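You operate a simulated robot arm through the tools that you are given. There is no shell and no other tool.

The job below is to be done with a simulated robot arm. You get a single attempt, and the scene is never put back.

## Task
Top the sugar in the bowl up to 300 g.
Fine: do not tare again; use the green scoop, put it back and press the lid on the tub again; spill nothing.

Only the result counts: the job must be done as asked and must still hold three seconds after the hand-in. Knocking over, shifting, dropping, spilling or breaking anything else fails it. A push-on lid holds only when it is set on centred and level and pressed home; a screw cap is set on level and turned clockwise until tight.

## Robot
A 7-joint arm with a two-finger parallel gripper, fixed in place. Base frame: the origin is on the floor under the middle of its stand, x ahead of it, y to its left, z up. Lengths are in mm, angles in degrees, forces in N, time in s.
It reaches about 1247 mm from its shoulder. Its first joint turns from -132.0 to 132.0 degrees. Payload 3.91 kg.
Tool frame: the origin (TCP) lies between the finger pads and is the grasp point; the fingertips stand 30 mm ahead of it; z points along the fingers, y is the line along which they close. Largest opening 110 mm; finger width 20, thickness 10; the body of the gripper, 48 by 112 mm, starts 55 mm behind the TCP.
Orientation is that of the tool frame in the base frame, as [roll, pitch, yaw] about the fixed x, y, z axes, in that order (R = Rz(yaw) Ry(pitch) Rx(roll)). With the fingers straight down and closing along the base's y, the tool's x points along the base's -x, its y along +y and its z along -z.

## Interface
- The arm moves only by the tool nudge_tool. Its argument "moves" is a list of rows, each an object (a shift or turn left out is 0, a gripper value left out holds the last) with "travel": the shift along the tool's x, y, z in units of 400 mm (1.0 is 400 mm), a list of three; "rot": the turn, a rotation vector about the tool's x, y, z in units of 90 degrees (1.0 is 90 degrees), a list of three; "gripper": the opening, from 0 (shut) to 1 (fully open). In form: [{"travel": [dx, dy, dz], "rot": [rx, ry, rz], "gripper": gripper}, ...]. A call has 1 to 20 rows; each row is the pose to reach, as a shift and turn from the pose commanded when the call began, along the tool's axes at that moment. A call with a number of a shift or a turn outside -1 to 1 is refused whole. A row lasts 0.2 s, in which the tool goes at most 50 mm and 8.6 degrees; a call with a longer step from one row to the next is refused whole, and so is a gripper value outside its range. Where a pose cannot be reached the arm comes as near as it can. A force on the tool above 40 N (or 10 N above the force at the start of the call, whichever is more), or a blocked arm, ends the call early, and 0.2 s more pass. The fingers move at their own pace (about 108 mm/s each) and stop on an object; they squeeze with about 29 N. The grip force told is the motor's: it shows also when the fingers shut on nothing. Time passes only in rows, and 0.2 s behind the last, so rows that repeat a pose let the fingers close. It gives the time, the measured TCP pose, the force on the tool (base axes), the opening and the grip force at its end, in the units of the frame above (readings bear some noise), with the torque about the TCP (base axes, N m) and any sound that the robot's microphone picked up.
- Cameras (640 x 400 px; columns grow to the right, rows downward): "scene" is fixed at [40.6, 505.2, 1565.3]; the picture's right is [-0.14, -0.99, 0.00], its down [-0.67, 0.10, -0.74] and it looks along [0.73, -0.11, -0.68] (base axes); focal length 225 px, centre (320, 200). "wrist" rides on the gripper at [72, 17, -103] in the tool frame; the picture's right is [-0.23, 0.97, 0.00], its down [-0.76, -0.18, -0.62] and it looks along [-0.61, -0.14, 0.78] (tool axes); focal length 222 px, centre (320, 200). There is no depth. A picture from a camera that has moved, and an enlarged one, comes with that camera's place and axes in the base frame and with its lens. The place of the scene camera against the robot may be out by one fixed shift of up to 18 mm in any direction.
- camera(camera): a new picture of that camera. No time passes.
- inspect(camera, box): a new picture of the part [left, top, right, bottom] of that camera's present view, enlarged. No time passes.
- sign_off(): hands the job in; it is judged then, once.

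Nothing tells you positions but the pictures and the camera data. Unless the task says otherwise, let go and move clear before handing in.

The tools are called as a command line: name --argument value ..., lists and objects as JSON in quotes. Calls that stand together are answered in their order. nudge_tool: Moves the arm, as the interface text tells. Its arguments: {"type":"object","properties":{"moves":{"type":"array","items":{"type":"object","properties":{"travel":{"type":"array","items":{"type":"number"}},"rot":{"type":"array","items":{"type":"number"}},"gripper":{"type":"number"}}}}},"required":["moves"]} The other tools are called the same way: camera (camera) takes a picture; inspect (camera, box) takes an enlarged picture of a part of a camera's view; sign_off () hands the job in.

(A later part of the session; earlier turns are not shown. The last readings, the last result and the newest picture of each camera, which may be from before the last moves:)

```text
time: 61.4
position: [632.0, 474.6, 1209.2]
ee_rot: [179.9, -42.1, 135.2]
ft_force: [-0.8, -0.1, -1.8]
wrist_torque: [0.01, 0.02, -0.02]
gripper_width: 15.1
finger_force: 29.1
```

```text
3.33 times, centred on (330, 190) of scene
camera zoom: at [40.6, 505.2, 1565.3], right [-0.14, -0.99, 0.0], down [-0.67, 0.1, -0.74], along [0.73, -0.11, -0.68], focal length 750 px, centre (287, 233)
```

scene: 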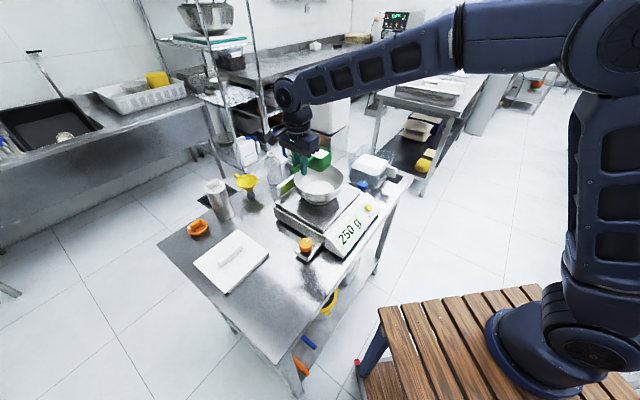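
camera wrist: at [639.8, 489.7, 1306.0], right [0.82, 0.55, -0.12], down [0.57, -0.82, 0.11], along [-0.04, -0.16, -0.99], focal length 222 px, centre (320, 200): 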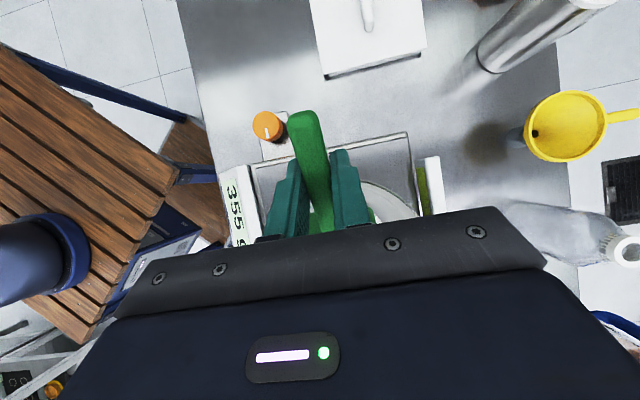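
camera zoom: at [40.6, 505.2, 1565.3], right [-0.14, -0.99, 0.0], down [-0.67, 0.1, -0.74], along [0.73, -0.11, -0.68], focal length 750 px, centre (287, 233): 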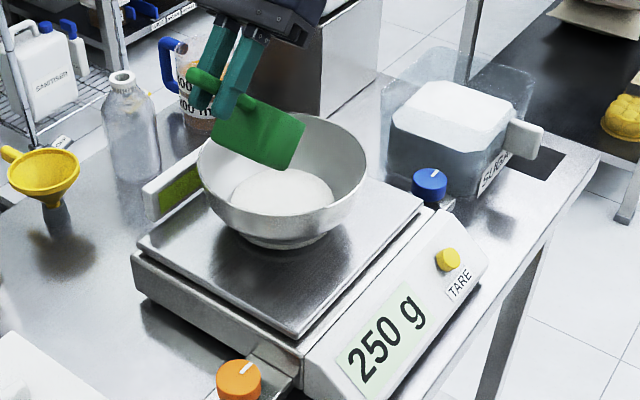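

nudge_tool --moves '[{"rot": [0, 0.012, 0]}, {"rot": [0, 0.024, 0]}, {"rot": [0, 0.024, 0]}]'

inspect --camera "scene" --box '[270, 130, 390, 250]'

```text
time: 62.1
position: [632.4, 473.7, 1209.6]
ee_rot: [179.8, -44.4, 135.2]
ft_force: [-0.7, -0.1, -1.9]
wrist_torque: [0.02, -0.01, 0.01]
gripper_width: 15.3
finger_force: 29.0
```

```text
3.33 times, centred on (330, 190) of scene
camera zoom: at [40.6, 505.2, 1565.3], right [-0.14, -0.99, 0.0], down [-0.67, 0.1, -0.74], along [0.73, -0.11, -0.68], focal length 750 px, centre (287, 233)
```

zoom: 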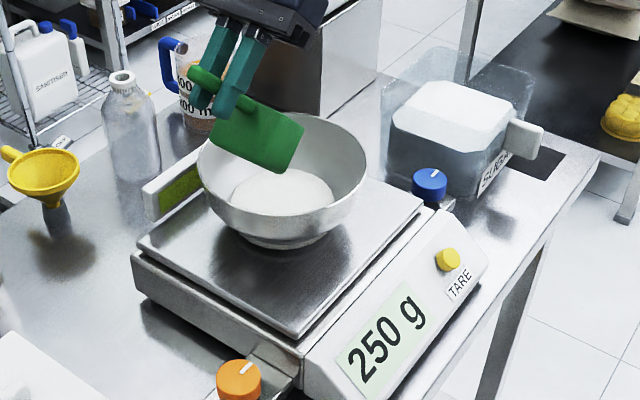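

nudge_tool --moves '[{"rot": [0, 0.012, 0]}, {"rot": [0, 0.024, 0]}, {"rot": [0, 0.024, 0]}]'

inspect --camera "scene" --box '[270, 130, 390, 250]'

```text
time: 63.0
position: [632.4, 474.7, 1209.9]
ee_rot: [179.7, -46.5, 135.2]
ft_force: [0.5, -0.5, -0.8]
wrist_torque: [0.05, 0.02, 0.03]
gripper_width: 15.4
finger_force: 29.4
```

```text
3.33 times, centred on (330, 190) of scene
camera zoom: at [40.6, 505.2, 1565.3], right [-0.14, -0.99, 0.0], down [-0.67, 0.1, -0.74], along [0.73, -0.11, -0.68], focal length 750 px, centre (287, 233)
```

zoom: 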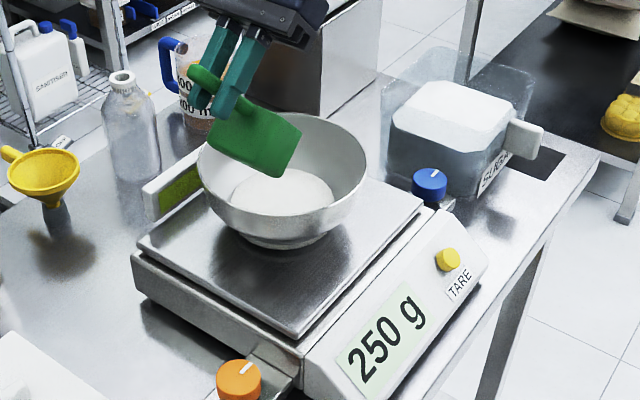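

nudge_tool --moves '[{"rot": [0, 0.012, 0]}, {"rot": [0, 0.024, 0]}, {"rot": [0, 0.024, 0]}]'

inspect --camera "scene" --box '[270, 130, 390, 250]'

```text
time: 63.8
position: [631.9, 474.4, 1208.2]
ee_rot: [179.6, -48.6, 135.2]
ft_force: [0.6, 0.8, -1.0]
wrist_torque: [0.03, 0.01, -0.01]
gripper_width: 15.3
finger_force: 29.1
```

```text
3.33 times, centred on (330, 190) of scene
camera zoom: at [40.6, 505.2, 1565.3], right [-0.14, -0.99, 0.0], down [-0.67, 0.1, -0.74], along [0.73, -0.11, -0.68], focal length 750 px, centre (287, 233)
```

zoom: 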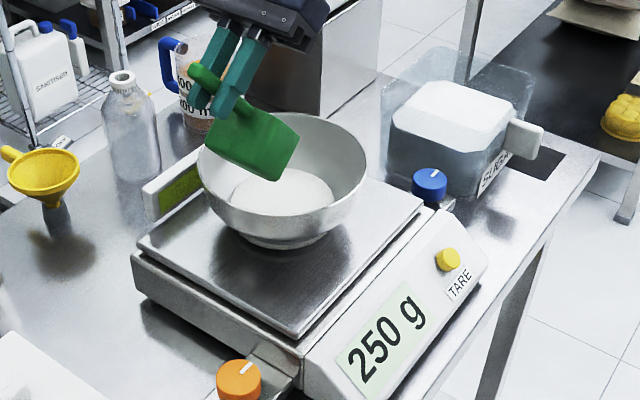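

nudge_tool --moves '[{"rot": [0, 0.012, 0]}, {"rot": [0, 0.024, 0]}, {"rot": [0, 0.024, 0]}]'

inspect --camera "scene" --box '[270, 130, 390, 250]'

```text
time: 64.5
position: [632.2, 475.8, 1208.5]
ee_rot: [179.7, -50.9, 135.3]
ft_force: [-0.4, -0.5, -0.4]
wrist_torque: [0.05, 0.01, -0.02]
gripper_width: 15.2
finger_force: 28.6
```

```text
3.33 times, centred on (330, 190) of scene
camera zoom: at [40.6, 505.2, 1565.3], right [-0.14, -0.99, 0.0], down [-0.67, 0.1, -0.74], along [0.73, -0.11, -0.68], focal length 750 px, centre (287, 233)
```

zoom: 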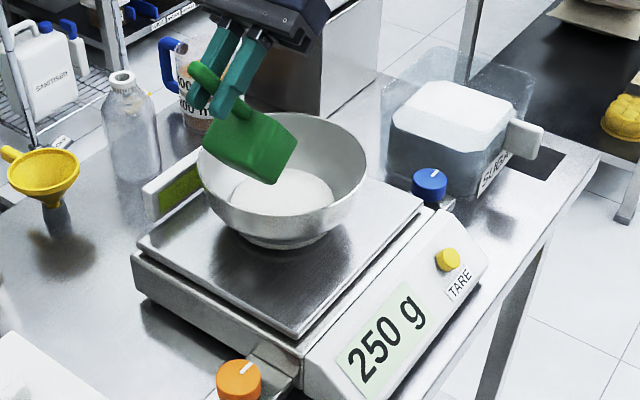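

nudge_tool --moves '[{"rot": [0, 0.012, 0]}, {"rot": [0, 0.024, 0]}, {"rot": [0, 0.024, 0]}]'

inspect --camera "scene" --box '[270, 130, 390, 250]'

```text
time: 65.3
position: [631.3, 474.8, 1208.5]
ee_rot: [179.7, -52.9, 135.3]
ft_force: [-0.1, 0.1, -0.3]
wrist_torque: [0.0, 0.03, 0.0]
gripper_width: 15.3
finger_force: 29.1
```

```text
3.33 times, centred on (330, 190) of scene
camera zoom: at [40.6, 505.2, 1565.3], right [-0.14, -0.99, 0.0], down [-0.67, 0.1, -0.74], along [0.73, -0.11, -0.68], focal length 750 px, centre (287, 233)
```

zoom: 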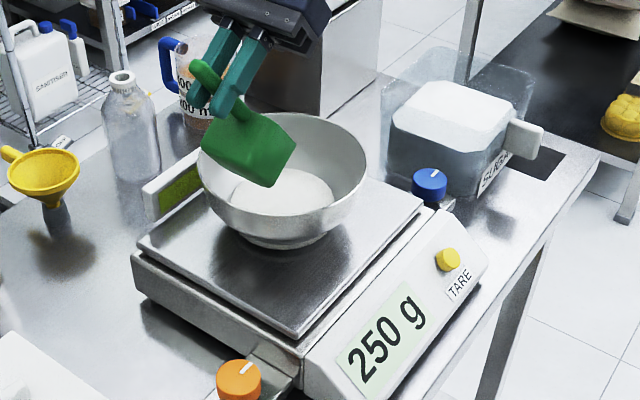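

nudge_tool --moves '[{"travel": [-0.007, 0, -0.026]}, {"travel": [-0.0141, 0, -0.052]}, {"travel": [-0.0141, 0, -0.052], "rot": [0, 0.012, 0]}, {"travel": [-0.0141, 0, -0.052], "rot": [0, 0.024, 0]}, {"travel": [-0.0141, 0, -0.052], "rot": [0, 0.024, 0]}]'

inspect --camera "scene" --box '[270, 130, 390, 250]'

```text
time: 66.5
position: [646.3, 459.4, 1216.2]
ee_rot: [179.7, -55.1, 135.2]
ft_force: [-0.2, 0.5, -1.2]
wrist_torque: [0.0, -0.03, 0.0]
gripper_width: 15.0
finger_force: 29.3
```

```text
3.33 times, centred on (330, 190) of scene
camera zoom: at [40.6, 505.2, 1565.3], right [-0.14, -0.99, 0.0], down [-0.67, 0.1, -0.74], along [0.73, -0.11, -0.68], focal length 750 px, centre (287, 233)
```

zoom: 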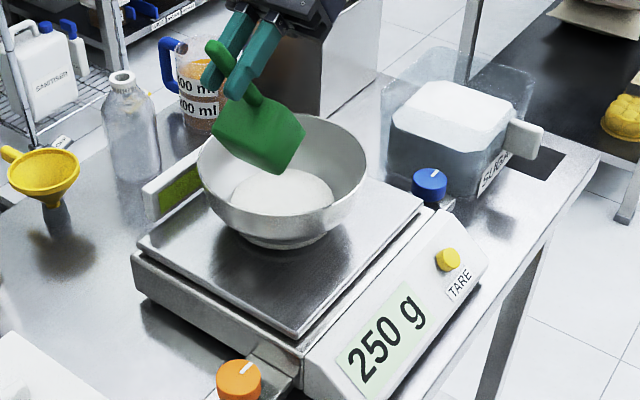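

nudge_tool --moves '[{"rot": [0, 0.012, 0]}, {"rot": [0, 0.024, 0]}, {"rot": [0, 0.024, 0]}]'

inspect --camera "scene" --box '[270, 130, 390, 250]'

camera --camera "wrist"

```text
time: 67.3
position: [645.8, 459.2, 1217.5]
ee_rot: [179.8, -57.3, 135.4]
ft_force: [-0.1, -0.5, -1.6]
wrist_torque: [0.03, 0.03, 0.03]
gripper_width: 15.4
finger_force: 29.3
```

```text
3.33 times, centred on (330, 190) of scene
camera zoom: at [40.6, 505.2, 1565.3], right [-0.14, -0.99, 0.0], down [-0.67, 0.1, -0.74], along [0.73, -0.11, -0.68], focal length 750 px, centre (287, 233)
```

zoom: 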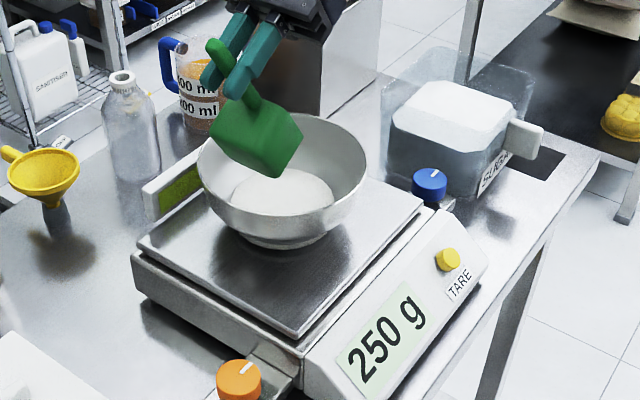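

```text
taken
camera wrist: at [691.7, 438.3, 1332.6], right [0.78, 0.6, -0.19], down [0.54, -0.79, -0.3], along [-0.33, 0.13, -0.93], focal length 222 px, centre (320, 200)
```

wrist: 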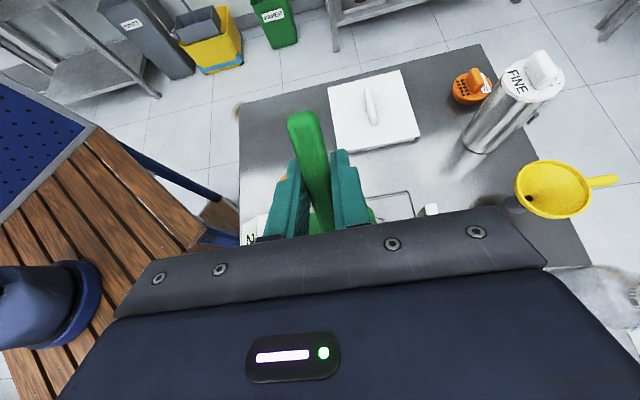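

nudge_tool --moves '[{"rot": [0, 0.012, 0]}, {"rot": [0, 0.024, 0]}, {"rot": [0, 0.024, 0]}]'

inspect --camera "scene" --box '[270, 130, 390, 250]'

```text
time: 68.2
position: [646.2, 460.9, 1216.5]
ee_rot: [179.7, -59.5, 135.2]
ft_force: [-1.3, 0.6, -2.0]
wrist_torque: [0.0, 0.04, 0.01]
gripper_width: 15.2
finger_force: 29.1
```

```text
3.33 times, centred on (330, 190) of scene
camera zoom: at [40.6, 505.2, 1565.3], right [-0.14, -0.99, 0.0], down [-0.67, 0.1, -0.74], along [0.73, -0.11, -0.68], focal length 750 px, centre (287, 233)
```

zoom: 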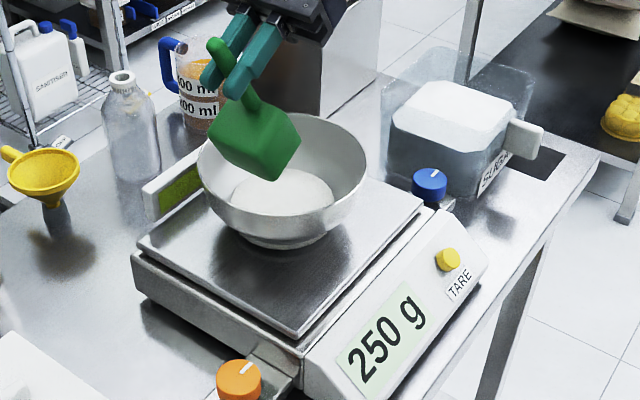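

nudge_tool --moves '[{"rot": [0, 0.012, 0]}, {"rot": [0, 0.024, 0]}, {"rot": [0, 0.024, 0]}]'

inspect --camera "scene" --box '[270, 130, 390, 250]'

```text
time: 69.0
position: [646.3, 459.9, 1216.7]
ee_rot: [179.5, -61.6, 135.4]
ft_force: [-1.2, 0.7, -1.6]
wrist_torque: [-0.01, -0.02, -0.01]
gripper_width: 15.1
finger_force: 29.4
```

```text
3.33 times, centred on (330, 190) of scene
camera zoom: at [40.6, 505.2, 1565.3], right [-0.14, -0.99, 0.0], down [-0.67, 0.1, -0.74], along [0.73, -0.11, -0.68], focal length 750 px, centre (287, 233)
```

zoom: 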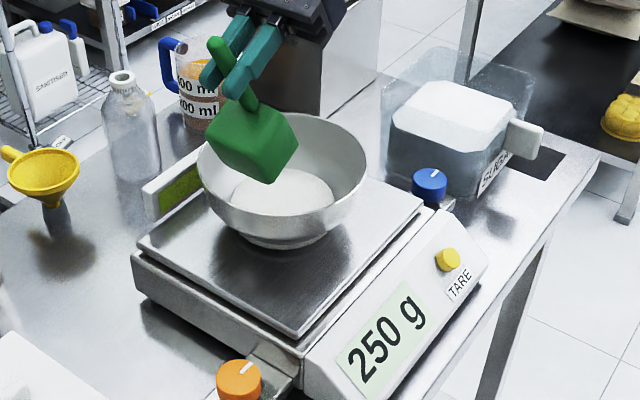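

nudge_tool --moves '[{"rot": [0, 0.012, 0]}, {"rot": [0, 0.024, 0]}, {"rot": [0, 0.024, 0]}]'

inspect --camera "scene" --box '[270, 130, 390, 250]'

```text
time: 69.8
position: [645.4, 460.2, 1216.1]
ee_rot: [179.6, -63.7, 135.4]
ft_force: [0.3, -0.4, -1.1]
wrist_torque: [0.0, -0.01, -0.01]
gripper_width: 15.4
finger_force: 29.0
```

```text
3.33 times, centred on (330, 190) of scene
camera zoom: at [40.6, 505.2, 1565.3], right [-0.14, -0.99, 0.0], down [-0.67, 0.1, -0.74], along [0.73, -0.11, -0.68], focal length 750 px, centre (287, 233)
```

zoom: 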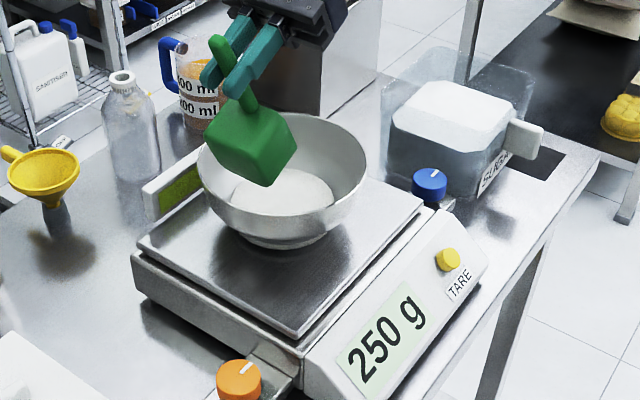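

nudge_tool --moves '[{"rot": [0, 0.012, 0]}, {"rot": [0, 0.02, 0]}]'

inspect --camera "scene" --box '[270, 130, 390, 250]'

```text
time: 70.3
position: [647.0, 460.6, 1216.9]
ee_rot: [179.6, -65.5, 135.4]
ft_force: [0.3, -0.3, -0.9]
wrist_torque: [0.02, 0.02, -0.02]
gripper_width: 15.0
finger_force: 28.7
```

```text
3.33 times, centred on (330, 190) of scene
camera zoom: at [40.6, 505.2, 1565.3], right [-0.14, -0.99, 0.0], down [-0.67, 0.1, -0.74], along [0.73, -0.11, -0.68], focal length 750 px, centre (287, 233)
```

zoom: 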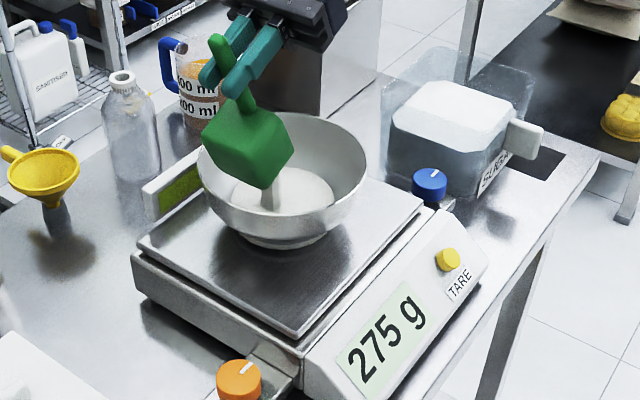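

Flow has started at ~65°: 275 g and a stream is visible. I'll tilt back right away and read what is landed.

nudge_tool --moves '[{"rot": [0, -0.09, 0]}]'

inspect --camera "scene" --box '[270, 130, 390, 250]'

```text
time: 70.8
position: [645.4, 459.8, 1215.4]
ee_rot: [179.9, -57.4, 135.1]
ft_force: [0.5, 0.1, -1.2]
wrist_torque: [0.05, 0.01, 0.01]
gripper_width: 15.5
finger_force: 28.5
```

```text
3.33 times, centred on (330, 190) of scene
camera zoom: at [40.6, 505.2, 1565.3], right [-0.14, -0.99, 0.0], down [-0.67, 0.1, -0.74], along [0.73, -0.11, -0.68], focal length 750 px, centre (287, 233)
```

zoom: 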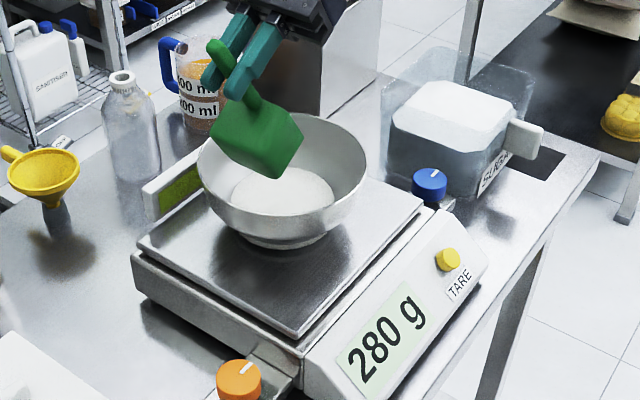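

It stopped at 280 g. I'll pour the rest in short pulses: tilt up to the flow angle and back within the same call.

nudge_tool --moves '[{"rot": [0, 0.06, 0]}, {"rot": [0, 0.088, 0]}, {"rot": [0, 0.03, 0]}]'

inspect --camera "scene" --box '[270, 130, 390, 250]'

```text
time: 71.5
position: [646.8, 461.4, 1215.7]
ee_rot: [179.7, -60.1, 135.3]
ft_force: [0.3, -0.4, -0.8]
wrist_torque: [0.06, -0.03, 0.02]
gripper_width: 15.5
finger_force: 29.2
```

```text
3.33 times, centred on (330, 190) of scene
camera zoom: at [40.6, 505.2, 1565.3], right [-0.14, -0.99, 0.0], down [-0.67, 0.1, -0.74], along [0.73, -0.11, -0.68], focal length 750 px, centre (287, 233)
```

zoom: 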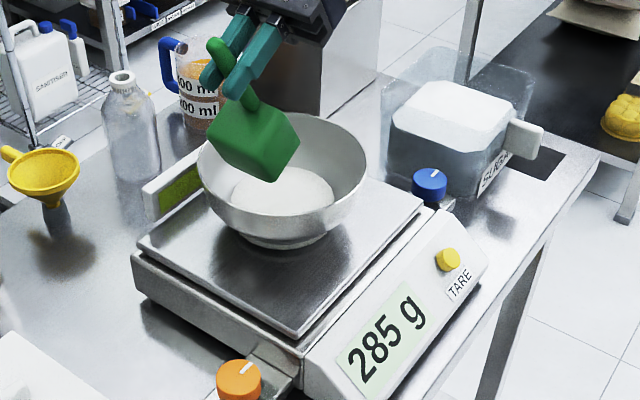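

A pulse adds 5 g. Repeat from here.

nudge_tool --moves '[{"rot": [0, 0.032, 0]}, {"rot": [0, 0.058, 0]}, {"rot": [0, 0, 0]}]'

inspect --camera "scene" --box '[270, 130, 390, 250]'

```text
time: 72.3
position: [646.2, 460.3, 1216.1]
ee_rot: [179.7, -60.0, 135.3]
ft_force: [0.4, 0.0, -1.0]
wrist_torque: [0.0, 0.02, -0.01]
gripper_width: 15.3
finger_force: 29.1
```

```text
3.33 times, centred on (330, 190) of scene
camera zoom: at [40.6, 505.2, 1565.3], right [-0.14, -0.99, 0.0], down [-0.67, 0.1, -0.74], along [0.73, -0.11, -0.68], focal length 750 px, centre (287, 233)
```

zoom: 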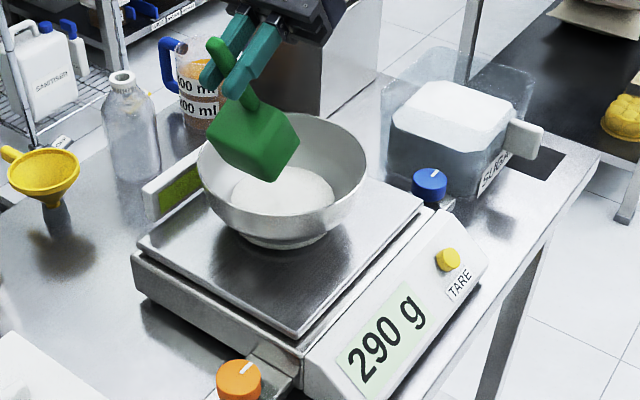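

nudge_tool --moves '[{"rot": [0, 0.03, 0]}, {"rot": [0, 0.056, 0]}, {"rot": [0, 0, 0]}]'

inspect --camera "scene" --box '[270, 130, 390, 250]'

```text
time: 73.2
position: [645.0, 459.5, 1216.5]
ee_rot: [179.7, -60.1, 135.5]
ft_force: [1.1, -1.1, -0.7]
wrist_torque: [0.01, 0.0, 0.0]
gripper_width: 15.3
finger_force: 28.9
```

```text
3.33 times, centred on (330, 190) of scene
camera zoom: at [40.6, 505.2, 1565.3], right [-0.14, -0.99, 0.0], down [-0.67, 0.1, -0.74], along [0.73, -0.11, -0.68], focal length 750 px, centre (287, 233)
```

zoom: 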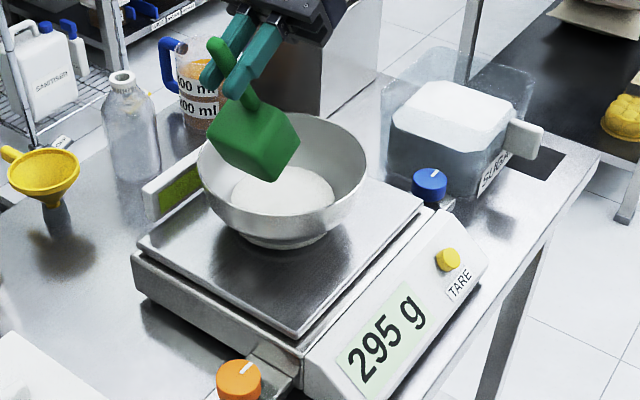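

nudge_tool --moves '[{"rot": [0, 0.03, 0]}, {"rot": [0, 0.051, 0]}, {"rot": [0, 0, 0]}]'

inspect --camera "scene" --box '[270, 130, 390, 250]'

```text
time: 74.0
position: [645.9, 460.4, 1216.3]
ee_rot: [179.7, -60.1, 135.4]
ft_force: [-0.2, 0.2, -1.4]
wrist_torque: [0.03, 0.03, 0.01]
gripper_width: 15.3
finger_force: 28.7
```

```text
3.33 times, centred on (330, 190) of scene
camera zoom: at [40.6, 505.2, 1565.3], right [-0.14, -0.99, 0.0], down [-0.67, 0.1, -0.74], along [0.73, -0.11, -0.68], focal length 750 px, centre (287, 233)
```

zoom: 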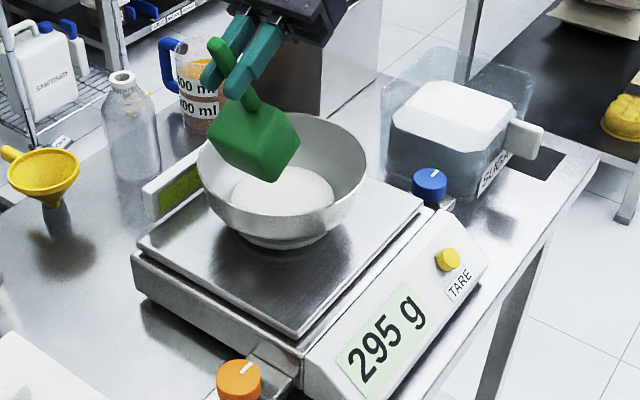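

nudge_tool --moves '[{"rot": [0, 0.03, 0]}, {"rot": [0, 0.053, 0]}, {"rot": [0, 0, 0]}]'

inspect --camera "scene" --box '[270, 130, 390, 250]'

```text
time: 74.8
position: [645.8, 458.7, 1216.6]
ee_rot: [179.6, -60.1, 135.4]
ft_force: [0.4, -0.2, -0.3]
wrist_torque: [0.0, 0.03, 0.01]
gripper_width: 15.4
finger_force: 29.5
```

```text
3.33 times, centred on (330, 190) of scene
camera zoom: at [40.6, 505.2, 1565.3], right [-0.14, -0.99, 0.0], down [-0.67, 0.1, -0.74], along [0.73, -0.11, -0.68], focal length 750 px, centre (287, 233)
```

zoom: 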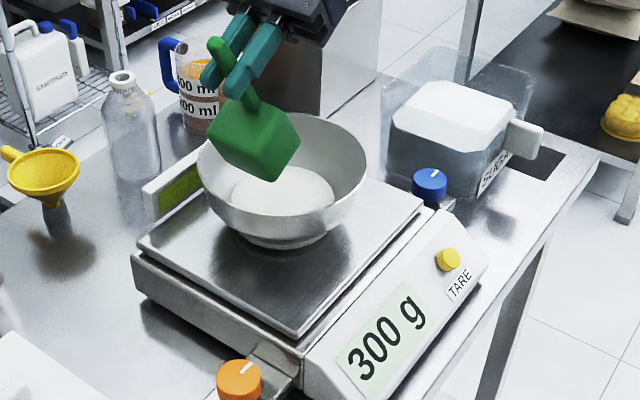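

The display shows 300 g. I'll level the scoop over the bowl, watching that the reading stays put.

nudge_tool --moves '[{"rot": [0, -0.06, 0]}, {"rot": [0, -0.15, 0]}, {"rot": [0, -0.24, 0]}, {"rot": [0, -0.33, 0]}, {"rot": [0, -0.42, 0]}, {"rot": [0, -0.51, 0]}, {"rot": [0, -0.6, 0]}, {"rot": [0, -0.667, 0]}, {"rot": [0, -0.667, 0]}]'

inspect --camera "scene" --box '[270, 120, 390, 240]'

inspect --camera "scene" --box '[300, 120, 360, 180]'

```text
time: 76.8
position: [645.9, 459.4, 1216.7]
ee_rot: [179.8, 0.0, 134.9]
ft_force: [0.3, 0.5, -1.6]
wrist_torque: [0.06, 0.04, 0.0]
gripper_width: 15.4
finger_force: 29.1
```

```text
3.33 times, centred on (330, 180) of scene
camera zoom: at [40.6, 505.2, 1565.3], right [-0.14, -0.99, 0.0], down [-0.67, 0.1, -0.74], along [0.73, -0.11, -0.68], focal length 750 px, centre (287, 267)
```

zoom: 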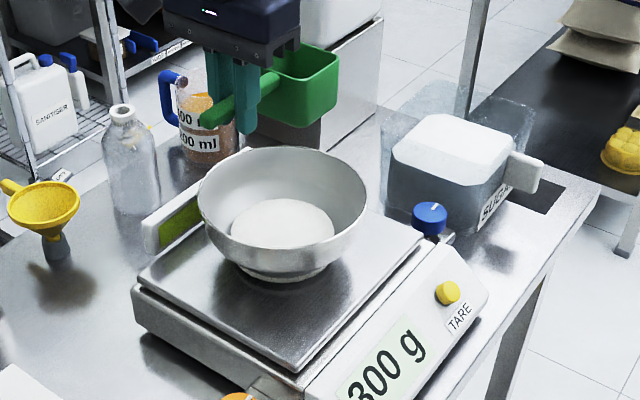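

```text
6.67 times, centred on (330, 150) of scene
camera zoom: at [40.6, 505.2, 1565.3], right [-0.14, -0.99, 0.0], down [-0.67, 0.1, -0.74], along [0.73, -0.11, -0.68], focal length 1500 px, centre (253, 533)
```

zoom: 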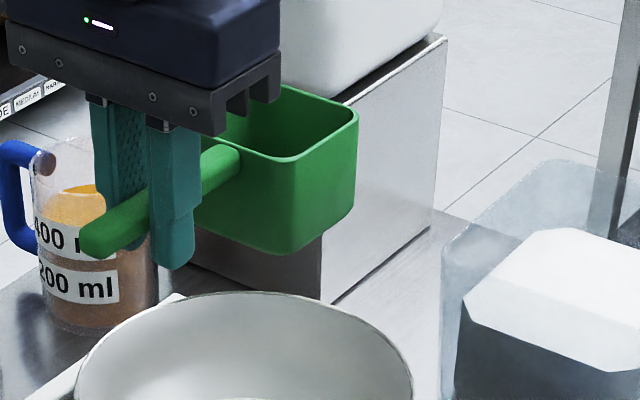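

The reading holds at 300 g. Any leftover goes back into the tub: I'll carry the level scoop over there.

nudge_tool --moves '[{"travel": [-0.01, -0.0015, 0]}, {"travel": [-0.03, -0.0044, 0]}, {"travel": [-0.063, -0.0092, 0]}, {"travel": [-0.112, -0.0163, 0]}, {"travel": [-0.175, -0.0255, 0]}, {"travel": [-0.243, -0.0354, 0]}, {"travel": [-0.32, -0.0468, 0]}, {"travel": [-0.398, -0.0581, 0]}, {"travel": [-0.475, -0.0695, 0]}, {"travel": [-0.553, -0.0808, 0]}, {"travel": [-0.63, -0.0922, 0]}, {"travel": [-0.708, -0.1035, 0]}, {"travel": [-0.776, -0.1134, 0]}, {"travel": [-0.839, -0.1227, 0]}, {"travel": [-0.892, -0.1305, 0]}, {"travel": [-0.931, -0.1361, 0]}, {"travel": [-0.955, -0.1397, 0]}, {"travel": [-0.97, -0.1418, 0]}, {"travel": [-0.97, -0.1418, 0]}]'

inspect --camera "scene" --box '[330, 80, 430, 180]'

camera --camera "scene"

```text
time: 80.8
position: [880.4, 146.0, 1214.6]
ee_rot: [179.9, -0.1, 135.0]
ft_force: [0.4, 0.7, -0.9]
wrist_torque: [0.05, 0.03, -0.02]
gripper_width: 15.5
finger_force: 29.0
```

```text
4.00 times, centred on (380, 130) of scene
camera zoom: at [40.6, 505.2, 1565.3], right [-0.14, -0.99, 0.0], down [-0.67, 0.1, -0.74], along [0.73, -0.11, -0.68], focal length 900 px, centre (80, 480)
```

zoom: 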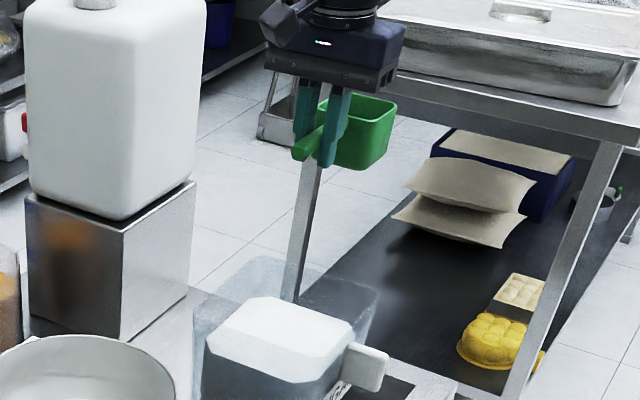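

```text
taken
```

scene: 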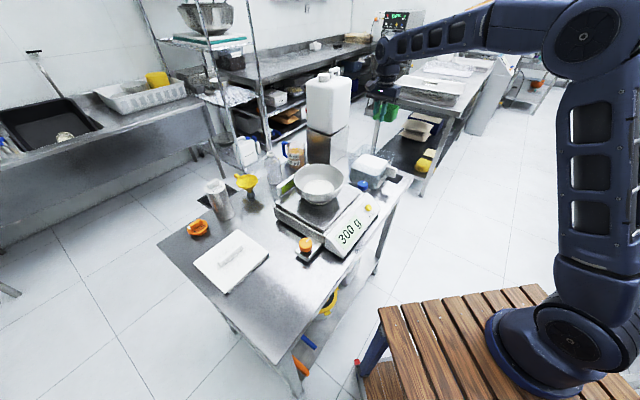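

nudge_tool --moves '[{"travel": [0, 0, 0.02], "rot": [0, 0.06, 0]}, {"travel": [0, 0, 0.04], "rot": [0, 0.14, 0]}, {"travel": [0, 0, 0.06], "rot": [0, 0.22, 0]}, {"travel": [0, 0, 0.08], "rot": [0, 0.31, 0]}, {"travel": [0, 0, 0.1], "rot": [0, 0.4, 0]}, {"travel": [0, 0, 0.1], "rot": [0, 0.49, 0]}, {"travel": [0, 0, 0.1], "rot": [0, 0.58, 0]}, {"travel": [0, 0, 0.1], "rot": [0, 0.66, 0]}, {"travel": [0, 0, 0.1], "rot": [0, 0.66, 0]}]'

inspect --camera "scene" --box '[330, 90, 430, 190]'

```text
time: 82.8
position: [880.6, 146.6, 1176.1]
ee_rot: [179.6, -59.6, 135.4]
ft_force: [-0.8, 0.7, -1.0]
wrist_torque: [0.0, -0.01, -0.03]
gripper_width: 15.3
finger_force: 28.5
```

```text
4.00 times, centred on (380, 140) of scene
camera zoom: at [40.6, 505.2, 1565.3], right [-0.14, -0.99, 0.0], down [-0.67, 0.1, -0.74], along [0.73, -0.11, -0.68], focal length 900 px, centre (80, 440)
```

zoom: 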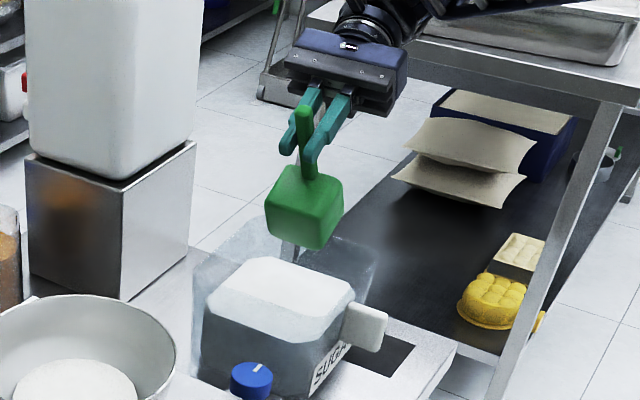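

nudge_tool --moves '[{"rot": [0, 0.08, 0]}, {"rot": [0, 0.16, 0]}, {"rot": [0, 0.24, 0]}, {"rot": [0, 0.32, 0]}, {"rot": [0, 0.4, 0]}, {"rot": [0, 0.48, 0]}, {"rot": [0, 0.5, 0]}, {"rot": [0, 0.5, 0]}, {"rot": [0, 0.5, 0]}, {"rot": [0, 0.5, 0]}]'

inspect --camera "scene" --box '[330, 90, 430, 190]'

camera --camera "scene"

```text
time: 85.0
position: [880.0, 146.5, 1174.8]
ee_rot: [0.7, -75.5, -45.7]
ft_force: [0.0, -0.4, -0.3]
wrist_torque: [-0.05, -0.03, 0.01]
gripper_width: 15.2
finger_force: 28.8
```

```text
4.00 times, centred on (380, 140) of scene
camera zoom: at [40.6, 505.2, 1565.3], right [-0.14, -0.99, 0.0], down [-0.67, 0.1, -0.74], along [0.73, -0.11, -0.68], focal length 900 px, centre (80, 440)
```

zoom: 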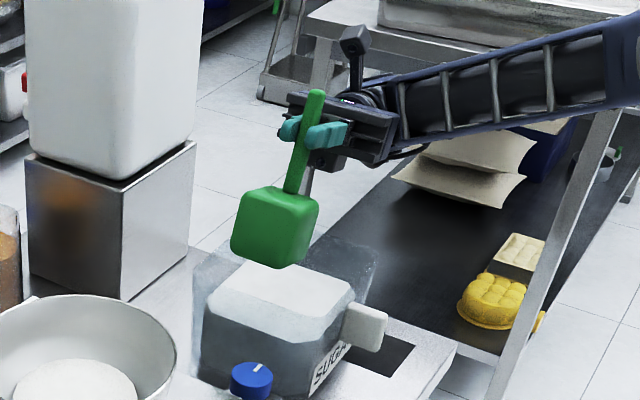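

```text
taken
```

scene: 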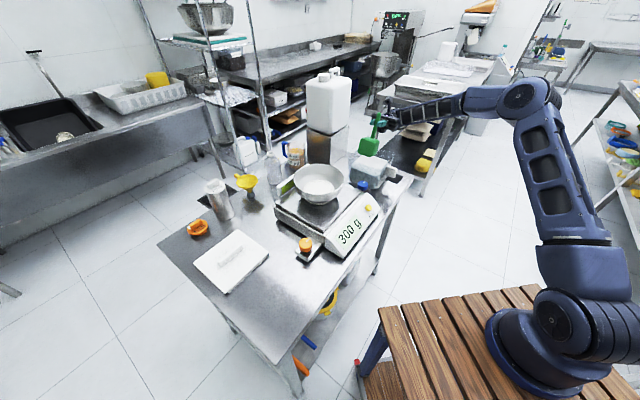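

The scoop is tipped to ~105° over the tub and should have emptied. I'll hold briefly, then level it again and look inside.

nudge_tool --moves '[{"rot": [0, 0.08, 0]}, {"rot": [0, 0.16, 0]}, {"rot": [0, 0.16, 0]}, {"rot": [0, 0.16, 0]}, {"rot": [0, 0.16, 0]}, {"rot": [0, 0.08, 0]}, {"rot": [0, 0, 0]}]'

inspect --camera "scene" --box '[330, 90, 430, 190]'

nudge_tool --moves '[{"rot": [0, -0.09, 0]}, {"rot": [0, -0.18, 0]}, {"rot": [0, -0.27, 0]}, {"rot": [0, -0.36, 0]}, {"rot": [0, -0.45, 0]}, {"rot": [0, -0.54, 0]}, {"rot": [0, -0.63, 0]}, {"rot": [0, -0.72, 0]}, {"rot": [0, -0.81, 0]}, {"rot": [0, -0.9, 0]}, {"rot": [0, -0.99, 0]}]'

```text
time: 86.5
position: [880.1, 145.2, 1175.4]
ee_rot: [0.5, -75.5, -45.4]
ft_force: [0.1, 0.4, -0.4]
wrist_torque: [-0.02, -0.05, -0.01]
gripper_width: 15.4
finger_force: 29.3
```

```text
4.00 times, centred on (380, 140) of scene
camera zoom: at [40.6, 505.2, 1565.3], right [-0.14, -0.99, 0.0], down [-0.67, 0.1, -0.74], along [0.73, -0.11, -0.68], focal length 900 px, centre (80, 440)
```

zoom: 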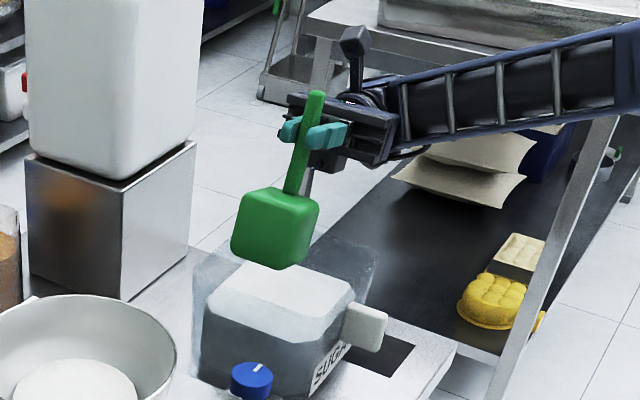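

```text
time: 89.0
position: [881.3, 144.9, 1174.8]
ee_rot: [179.8, -15.4, 135.0]
ft_force: [1.0, -0.6, -0.6]
wrist_torque: [0.05, 0.06, -0.01]
gripper_width: 15.4
finger_force: 29.2
```

nudge_tool --moves '[{"rot": [0, -0.085, 0]}, {"rot": [0, -0.171, 0]}, {"rot": [0, -0.171, 0]}]'

nudge_tool --moves '[{"rot": [-0.09, 0, 0]}, {"rot": [-0.18, 0, 0]}, {"rot": [-0.27, 0, 0]}, {"rot": [-0.33, 0, 0]}, {"rot": [-0.33, 0, 0]}]'

inspect --camera "scene" --box '[350, 90, 420, 160]'

```text
time: 89.8
position: [880.4, 144.8, 1175.8]
ee_rot: [179.8, 0.1, 135.0]
ft_force: [0.0, 0.3, -0.3]
wrist_torque: [0.02, 0.02, -0.01]
gripper_width: 15.1
finger_force: 28.9
```

```text
time: 91.0
position: [881.4, 145.9, 1174.9]
ee_rot: [150.1, 0.1, 135.0]
ft_force: [0.6, 0.0, -0.5]
wrist_torque: [0.02, 0.05, 0.01]
gripper_width: 15.2
finger_force: 29.0
```

```text
5.71 times, centred on (385, 125) of scene
camera zoom: at [40.6, 505.2, 1565.3], right [-0.14, -0.99, 0.0], down [-0.67, 0.1, -0.74], along [0.73, -0.11, -0.68], focal length 1286 px, centre (-51, 629)
```

zoom: 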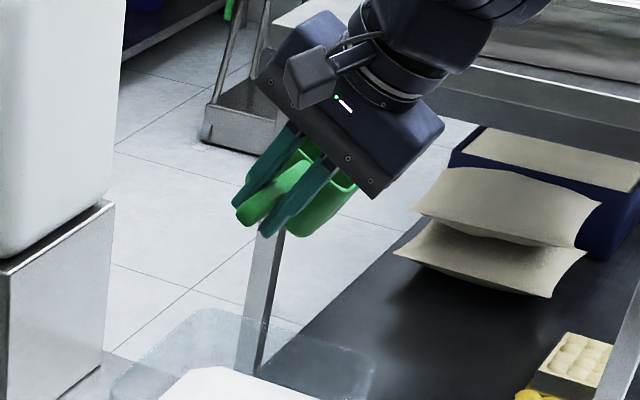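

The gripper blocks that view. I'll roll back to level and head to the scoop's home place, checking its inside from the scene camera there.

nudge_tool --moves '[{"rot": [0.09, 0, 0]}, {"rot": [0.18, 0, 0]}, {"rot": [0.27, 0, 0]}, {"rot": [0.33, 0, 0]}, {"rot": [0.33, 0, 0]}]'

nudge_tool --moves '[{"travel": [0, 0, -0.05]}, {"travel": [0, 0, -0.12]}, {"travel": [0.04, 0, -0.15]}, {"travel": [0.12, -0.001, -0.15]}, {"travel": [0.22, -0.002, -0.15]}, {"travel": [0.32, -0.003, -0.15]}, {"travel": [0.42, -0.004, -0.15]}, {"travel": [0.52, -0.005, -0.15]}, {"travel": [0.62, -0.006, -0.15]}, {"travel": [0.72, -0.007, -0.15]}, {"travel": [0.82, -0.008, -0.15]}, {"travel": [0.85, -0.009, -0.15]}]'

camera --camera "scene"

```text
time: 92.2
position: [880.9, 147.2, 1175.1]
ee_rot: [179.9, 0.0, 135.0]
ft_force: [0.0, 0.0, -0.6]
wrist_torque: [0.04, 0.0, 0.02]
gripper_width: 15.2
finger_force: 29.1
```

```text
time: 94.8
position: [637.1, 383.6, 1234.2]
ee_rot: [179.7, 0.0, 135.1]
ft_force: [-0.2, -0.4, -1.2]
wrist_torque: [0.02, 0.04, 0.01]
gripper_width: 15.4
finger_force: 28.8
```

```text
taken
```

scene: 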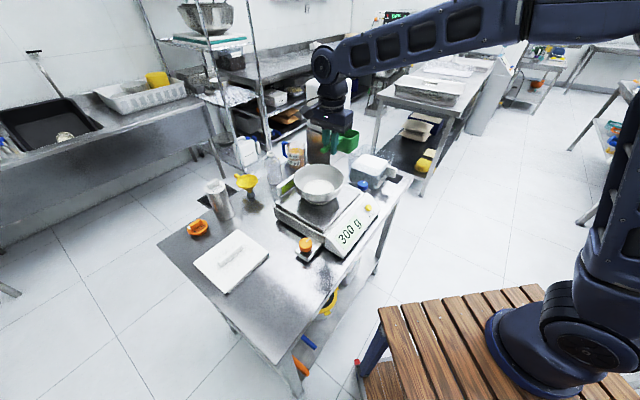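

nudge_tool --moves '[{"travel": [0.0587, -0.0269, 0], "rot": [0, 0, -0.0822]}, {"travel": [0.1173, -0.0538, 0], "rot": [0, 0, -0.1645]}, {"travel": [0.176, -0.0806, 0], "rot": [0, 0, -0.2467]}, {"travel": [0.2347, -0.1075, 0], "rot": [0, 0, -0.3289]}, {"travel": [0.2933, -0.1344, 0], "rot": [0, 0, -0.4111]}, {"travel": [0.352, -0.1613, 0], "rot": [0, 0, -0.4933]}, {"travel": [0.4107, -0.1881, 0], "rot": [0, 0, -0.5756]}, {"travel": [0.4693, -0.215, 0], "rot": [0, 0, -0.6578]}, {"travel": [0.528, -0.2419, 0], "rot": [0, 0, -0.74]}, {"travel": [0.5867, -0.2688, 0], "rot": [0, 0, -0.8222]}, {"travel": [0.6453, -0.2956, 0], "rot": [0, 0, -0.9045]}, {"travel": [0.704, -0.3225, 0], "rot": [0, 0, -0.9867]}, {"travel": [0.704, -0.3225, 0], "rot": [0, 0, -0.9867]}]'

inspect --camera "scene" --box '[230, 160, 350, 260]'

```text
time: 97.5
position: [345.8, 489.8, 1235.1]
ee_rot: [-180.0, 0.2, -136.2]
ft_force: [0.6, -0.3, -0.8]
wrist_torque: [-0.01, 0.05, -0.02]
gripper_width: 15.4
finger_force: 28.8
```

```text
4.00 times, centred on (290, 210) of scene
camera zoom: at [40.6, 505.2, 1565.3], right [-0.14, -0.99, 0.0], down [-0.67, 0.1, -0.74], along [0.73, -0.11, -0.68], focal length 900 px, centre (440, 160)
```

zoom: 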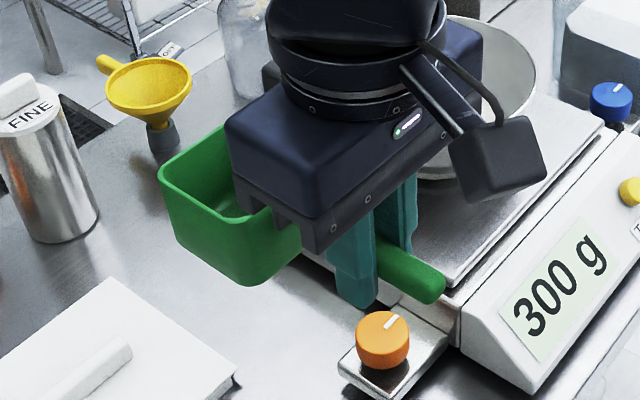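

The scoop looks empty inside. I'll descend to just above its original place.

nudge_tool --moves '[{"travel": [0, 0, 0.06]}, {"travel": [0, 0, 0.16]}, {"travel": [0, 0, 0.27]}, {"travel": [0, 0, 0.38]}, {"travel": [0, 0, 0.48]}, {"travel": [0, 0, 0.55]}, {"travel": [0, 0, 0.6]}, {"travel": [0, 0, 0.6]}]'

inspect --camera "scene" --box '[250, 230, 340, 310]'

camera --camera "wrist"

```text
time: 99.3
position: [350.1, 492.0, 993.5]
ee_rot: [180.0, 0.2, -136.1]
ft_force: [-0.6, -0.3, -0.3]
wrist_torque: [-0.06, 0.04, 0.01]
gripper_width: 15.1
finger_force: 28.8
```

```text
5.00 times, centred on (295, 270) of scene
camera zoom: at [40.6, 505.2, 1565.3], right [-0.14, -0.99, 0.0], down [-0.67, 0.1, -0.74], along [0.73, -0.11, -0.68], focal length 1125 px, centre (445, -150)
```

zoom: 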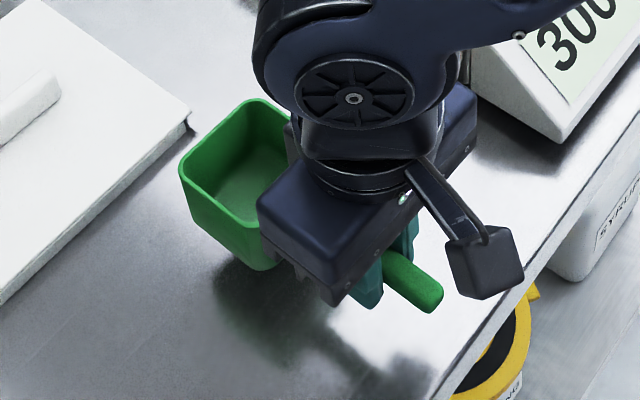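

```text
taken
camera wrist: at [285.4, 453.9, 1096.6], right [-0.51, 0.86, 0.0], down [0.67, 0.4, 0.63], along [0.54, 0.32, -0.78], focal length 222 px, centre (320, 200)
```

wrist: 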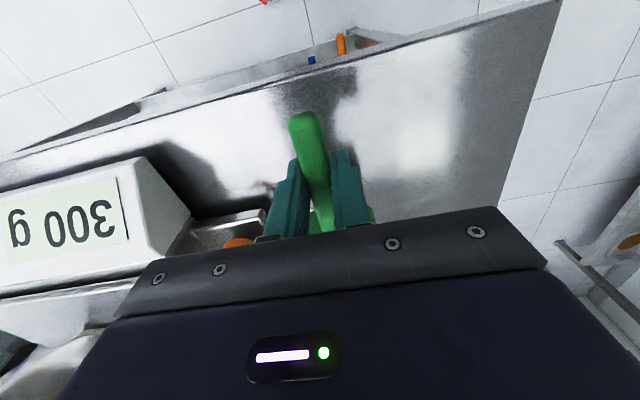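

The scoop's inside is clean and empty. I'll lower it to its original spot.

nudge_tool --moves '[{"travel": [0.004, 0.003, 0.04]}, {"travel": [0.004, 0.003, 0.075]}, {"travel": [0.004, 0.003, 0.092]}, {"travel": [0.004, 0.003, 0.092]}]'

inspect --camera "scene" --box '[250, 240, 340, 320]'

```text
time: 100.3
position: [345.6, 492.1, 959.6]
ee_rot: [-179.9, 0.3, -136.2]
ft_force: [0.1, -0.2, 0.0]
wrist_torque: [-0.02, 0.03, -0.01]
gripper_width: 15.5
finger_force: 29.4
```

```text
5.00 times, centred on (295, 280) of scene
camera zoom: at [40.6, 505.2, 1565.3], right [-0.14, -0.99, 0.0], down [-0.67, 0.1, -0.74], along [0.73, -0.11, -0.68], focal length 1125 px, centre (445, -200)
```

zoom: 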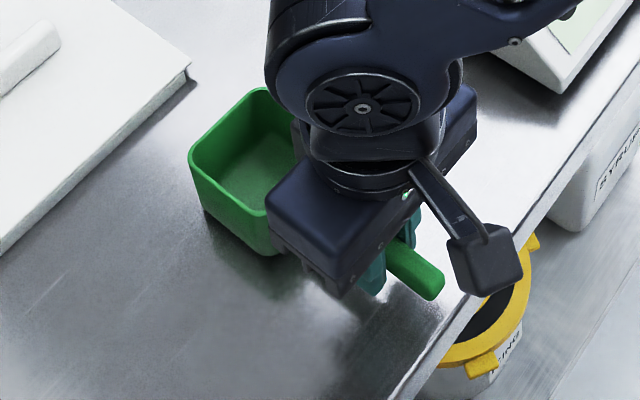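

nudge_tool --moves '[{"travel": [0, 0, 0.006]}, {"travel": [0, 0, 0.012]}, {"travel": [0, 0, 0.016]}]'

```text
time: 101.2
position: [345.0, 493.0, 953.2]
ee_rot: [-180.0, 0.2, -136.0]
ft_force: [-3.4, -4.5, 19.1]
wrist_torque: [0.48, -0.58, -0.08]
gripper_width: 15.5
finger_force: 29.3
```

The scoop touches the table. I'll ease the load, open the fingers slowly and rise.

nudge_tool --moves '[{"travel": [0, 0, -0.004]}, {"travel": [0, 0, -0.004]}]'

inspect --camera "scene" --box '[250, 240, 340, 320]'

```text
time: 101.8
position: [345.8, 492.6, 953.9]
ee_rot: [180.0, 0.0, -136.1]
ft_force: [-1.1, -0.2, 0.3]
wrist_torque: [-0.03, 0.05, 0.0]
gripper_width: 15.5
finger_force: 28.5
```

```text
5.00 times, centred on (295, 280) of scene
camera zoom: at [40.6, 505.2, 1565.3], right [-0.14, -0.99, 0.0], down [-0.67, 0.1, -0.74], along [0.73, -0.11, -0.68], focal length 1125 px, centre (445, -200)
```

zoom: 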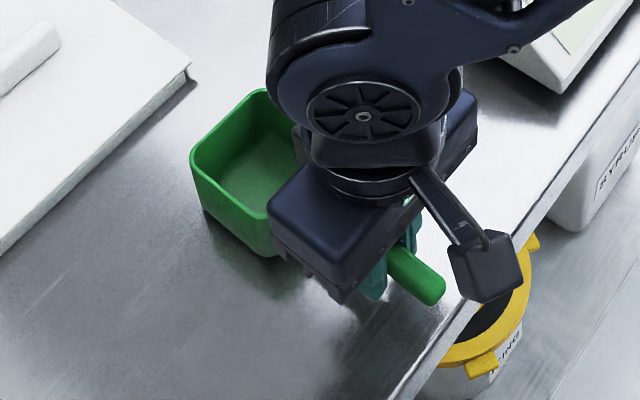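

nudge_tool --moves '[{"gripper": 0.2}, {"gripper": 0.3}, {"gripper": 0.4}, {"gripper": 0.4}]'

nudge_tool --moves '[{"travel": [0, 0, -0.04]}, {"travel": [0, 0, -0.12]}, {"travel": [0, 0, -0.23]}, {"travel": [0, 0, -0.34]}, {"travel": [0, 0, -0.45]}, {"travel": [0, 0, -0.56]}, {"travel": [0, 0, -0.62]}]'

inspect --camera "scene" --box '[250, 240, 340, 320]'

camera --camera "wrist"

```text
time: 102.8
position: [345.1, 491.3, 954.5]
ee_rot: [-180.0, 0.2, -136.2]
ft_force: [-0.7, 0.1, 0.2]
wrist_torque: [0.03, -0.02, -0.01]
gripper_width: 43.5
finger_force: 0.1
```

```text
time: 104.3
position: [346.8, 494.3, 1202.9]
ee_rot: [-179.9, 0.1, -136.1]
ft_force: [0.9, 0.9, -0.4]
wrist_torque: [-0.01, 0.01, -0.01]
gripper_width: 44.4
finger_force: 0.0
```

```text
5.00 times, centred on (295, 280) of scene
camera zoom: at [40.6, 505.2, 1565.3], right [-0.14, -0.99, 0.0], down [-0.67, 0.1, -0.74], along [0.73, -0.11, -0.68], focal length 1125 px, centre (445, -200)
```

zoom: 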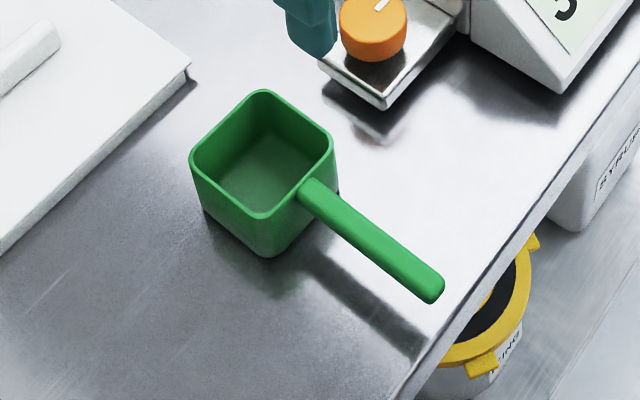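

```text
taken
camera wrist: at [281.3, 455.8, 1305.6], right [-0.51, 0.86, 0.0], down [0.67, 0.4, 0.62], along [0.54, 0.32, -0.78], focal length 222 px, centre (320, 200)
```

wrist: 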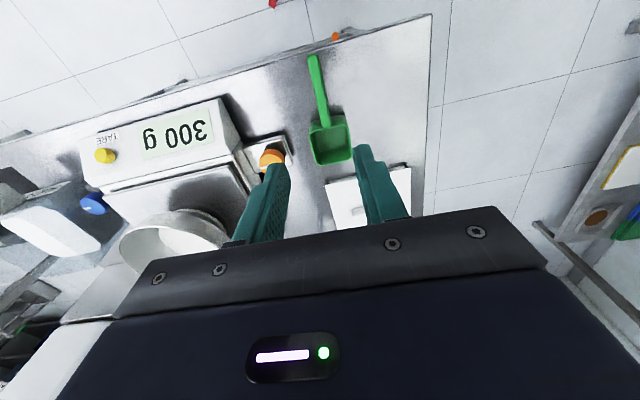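

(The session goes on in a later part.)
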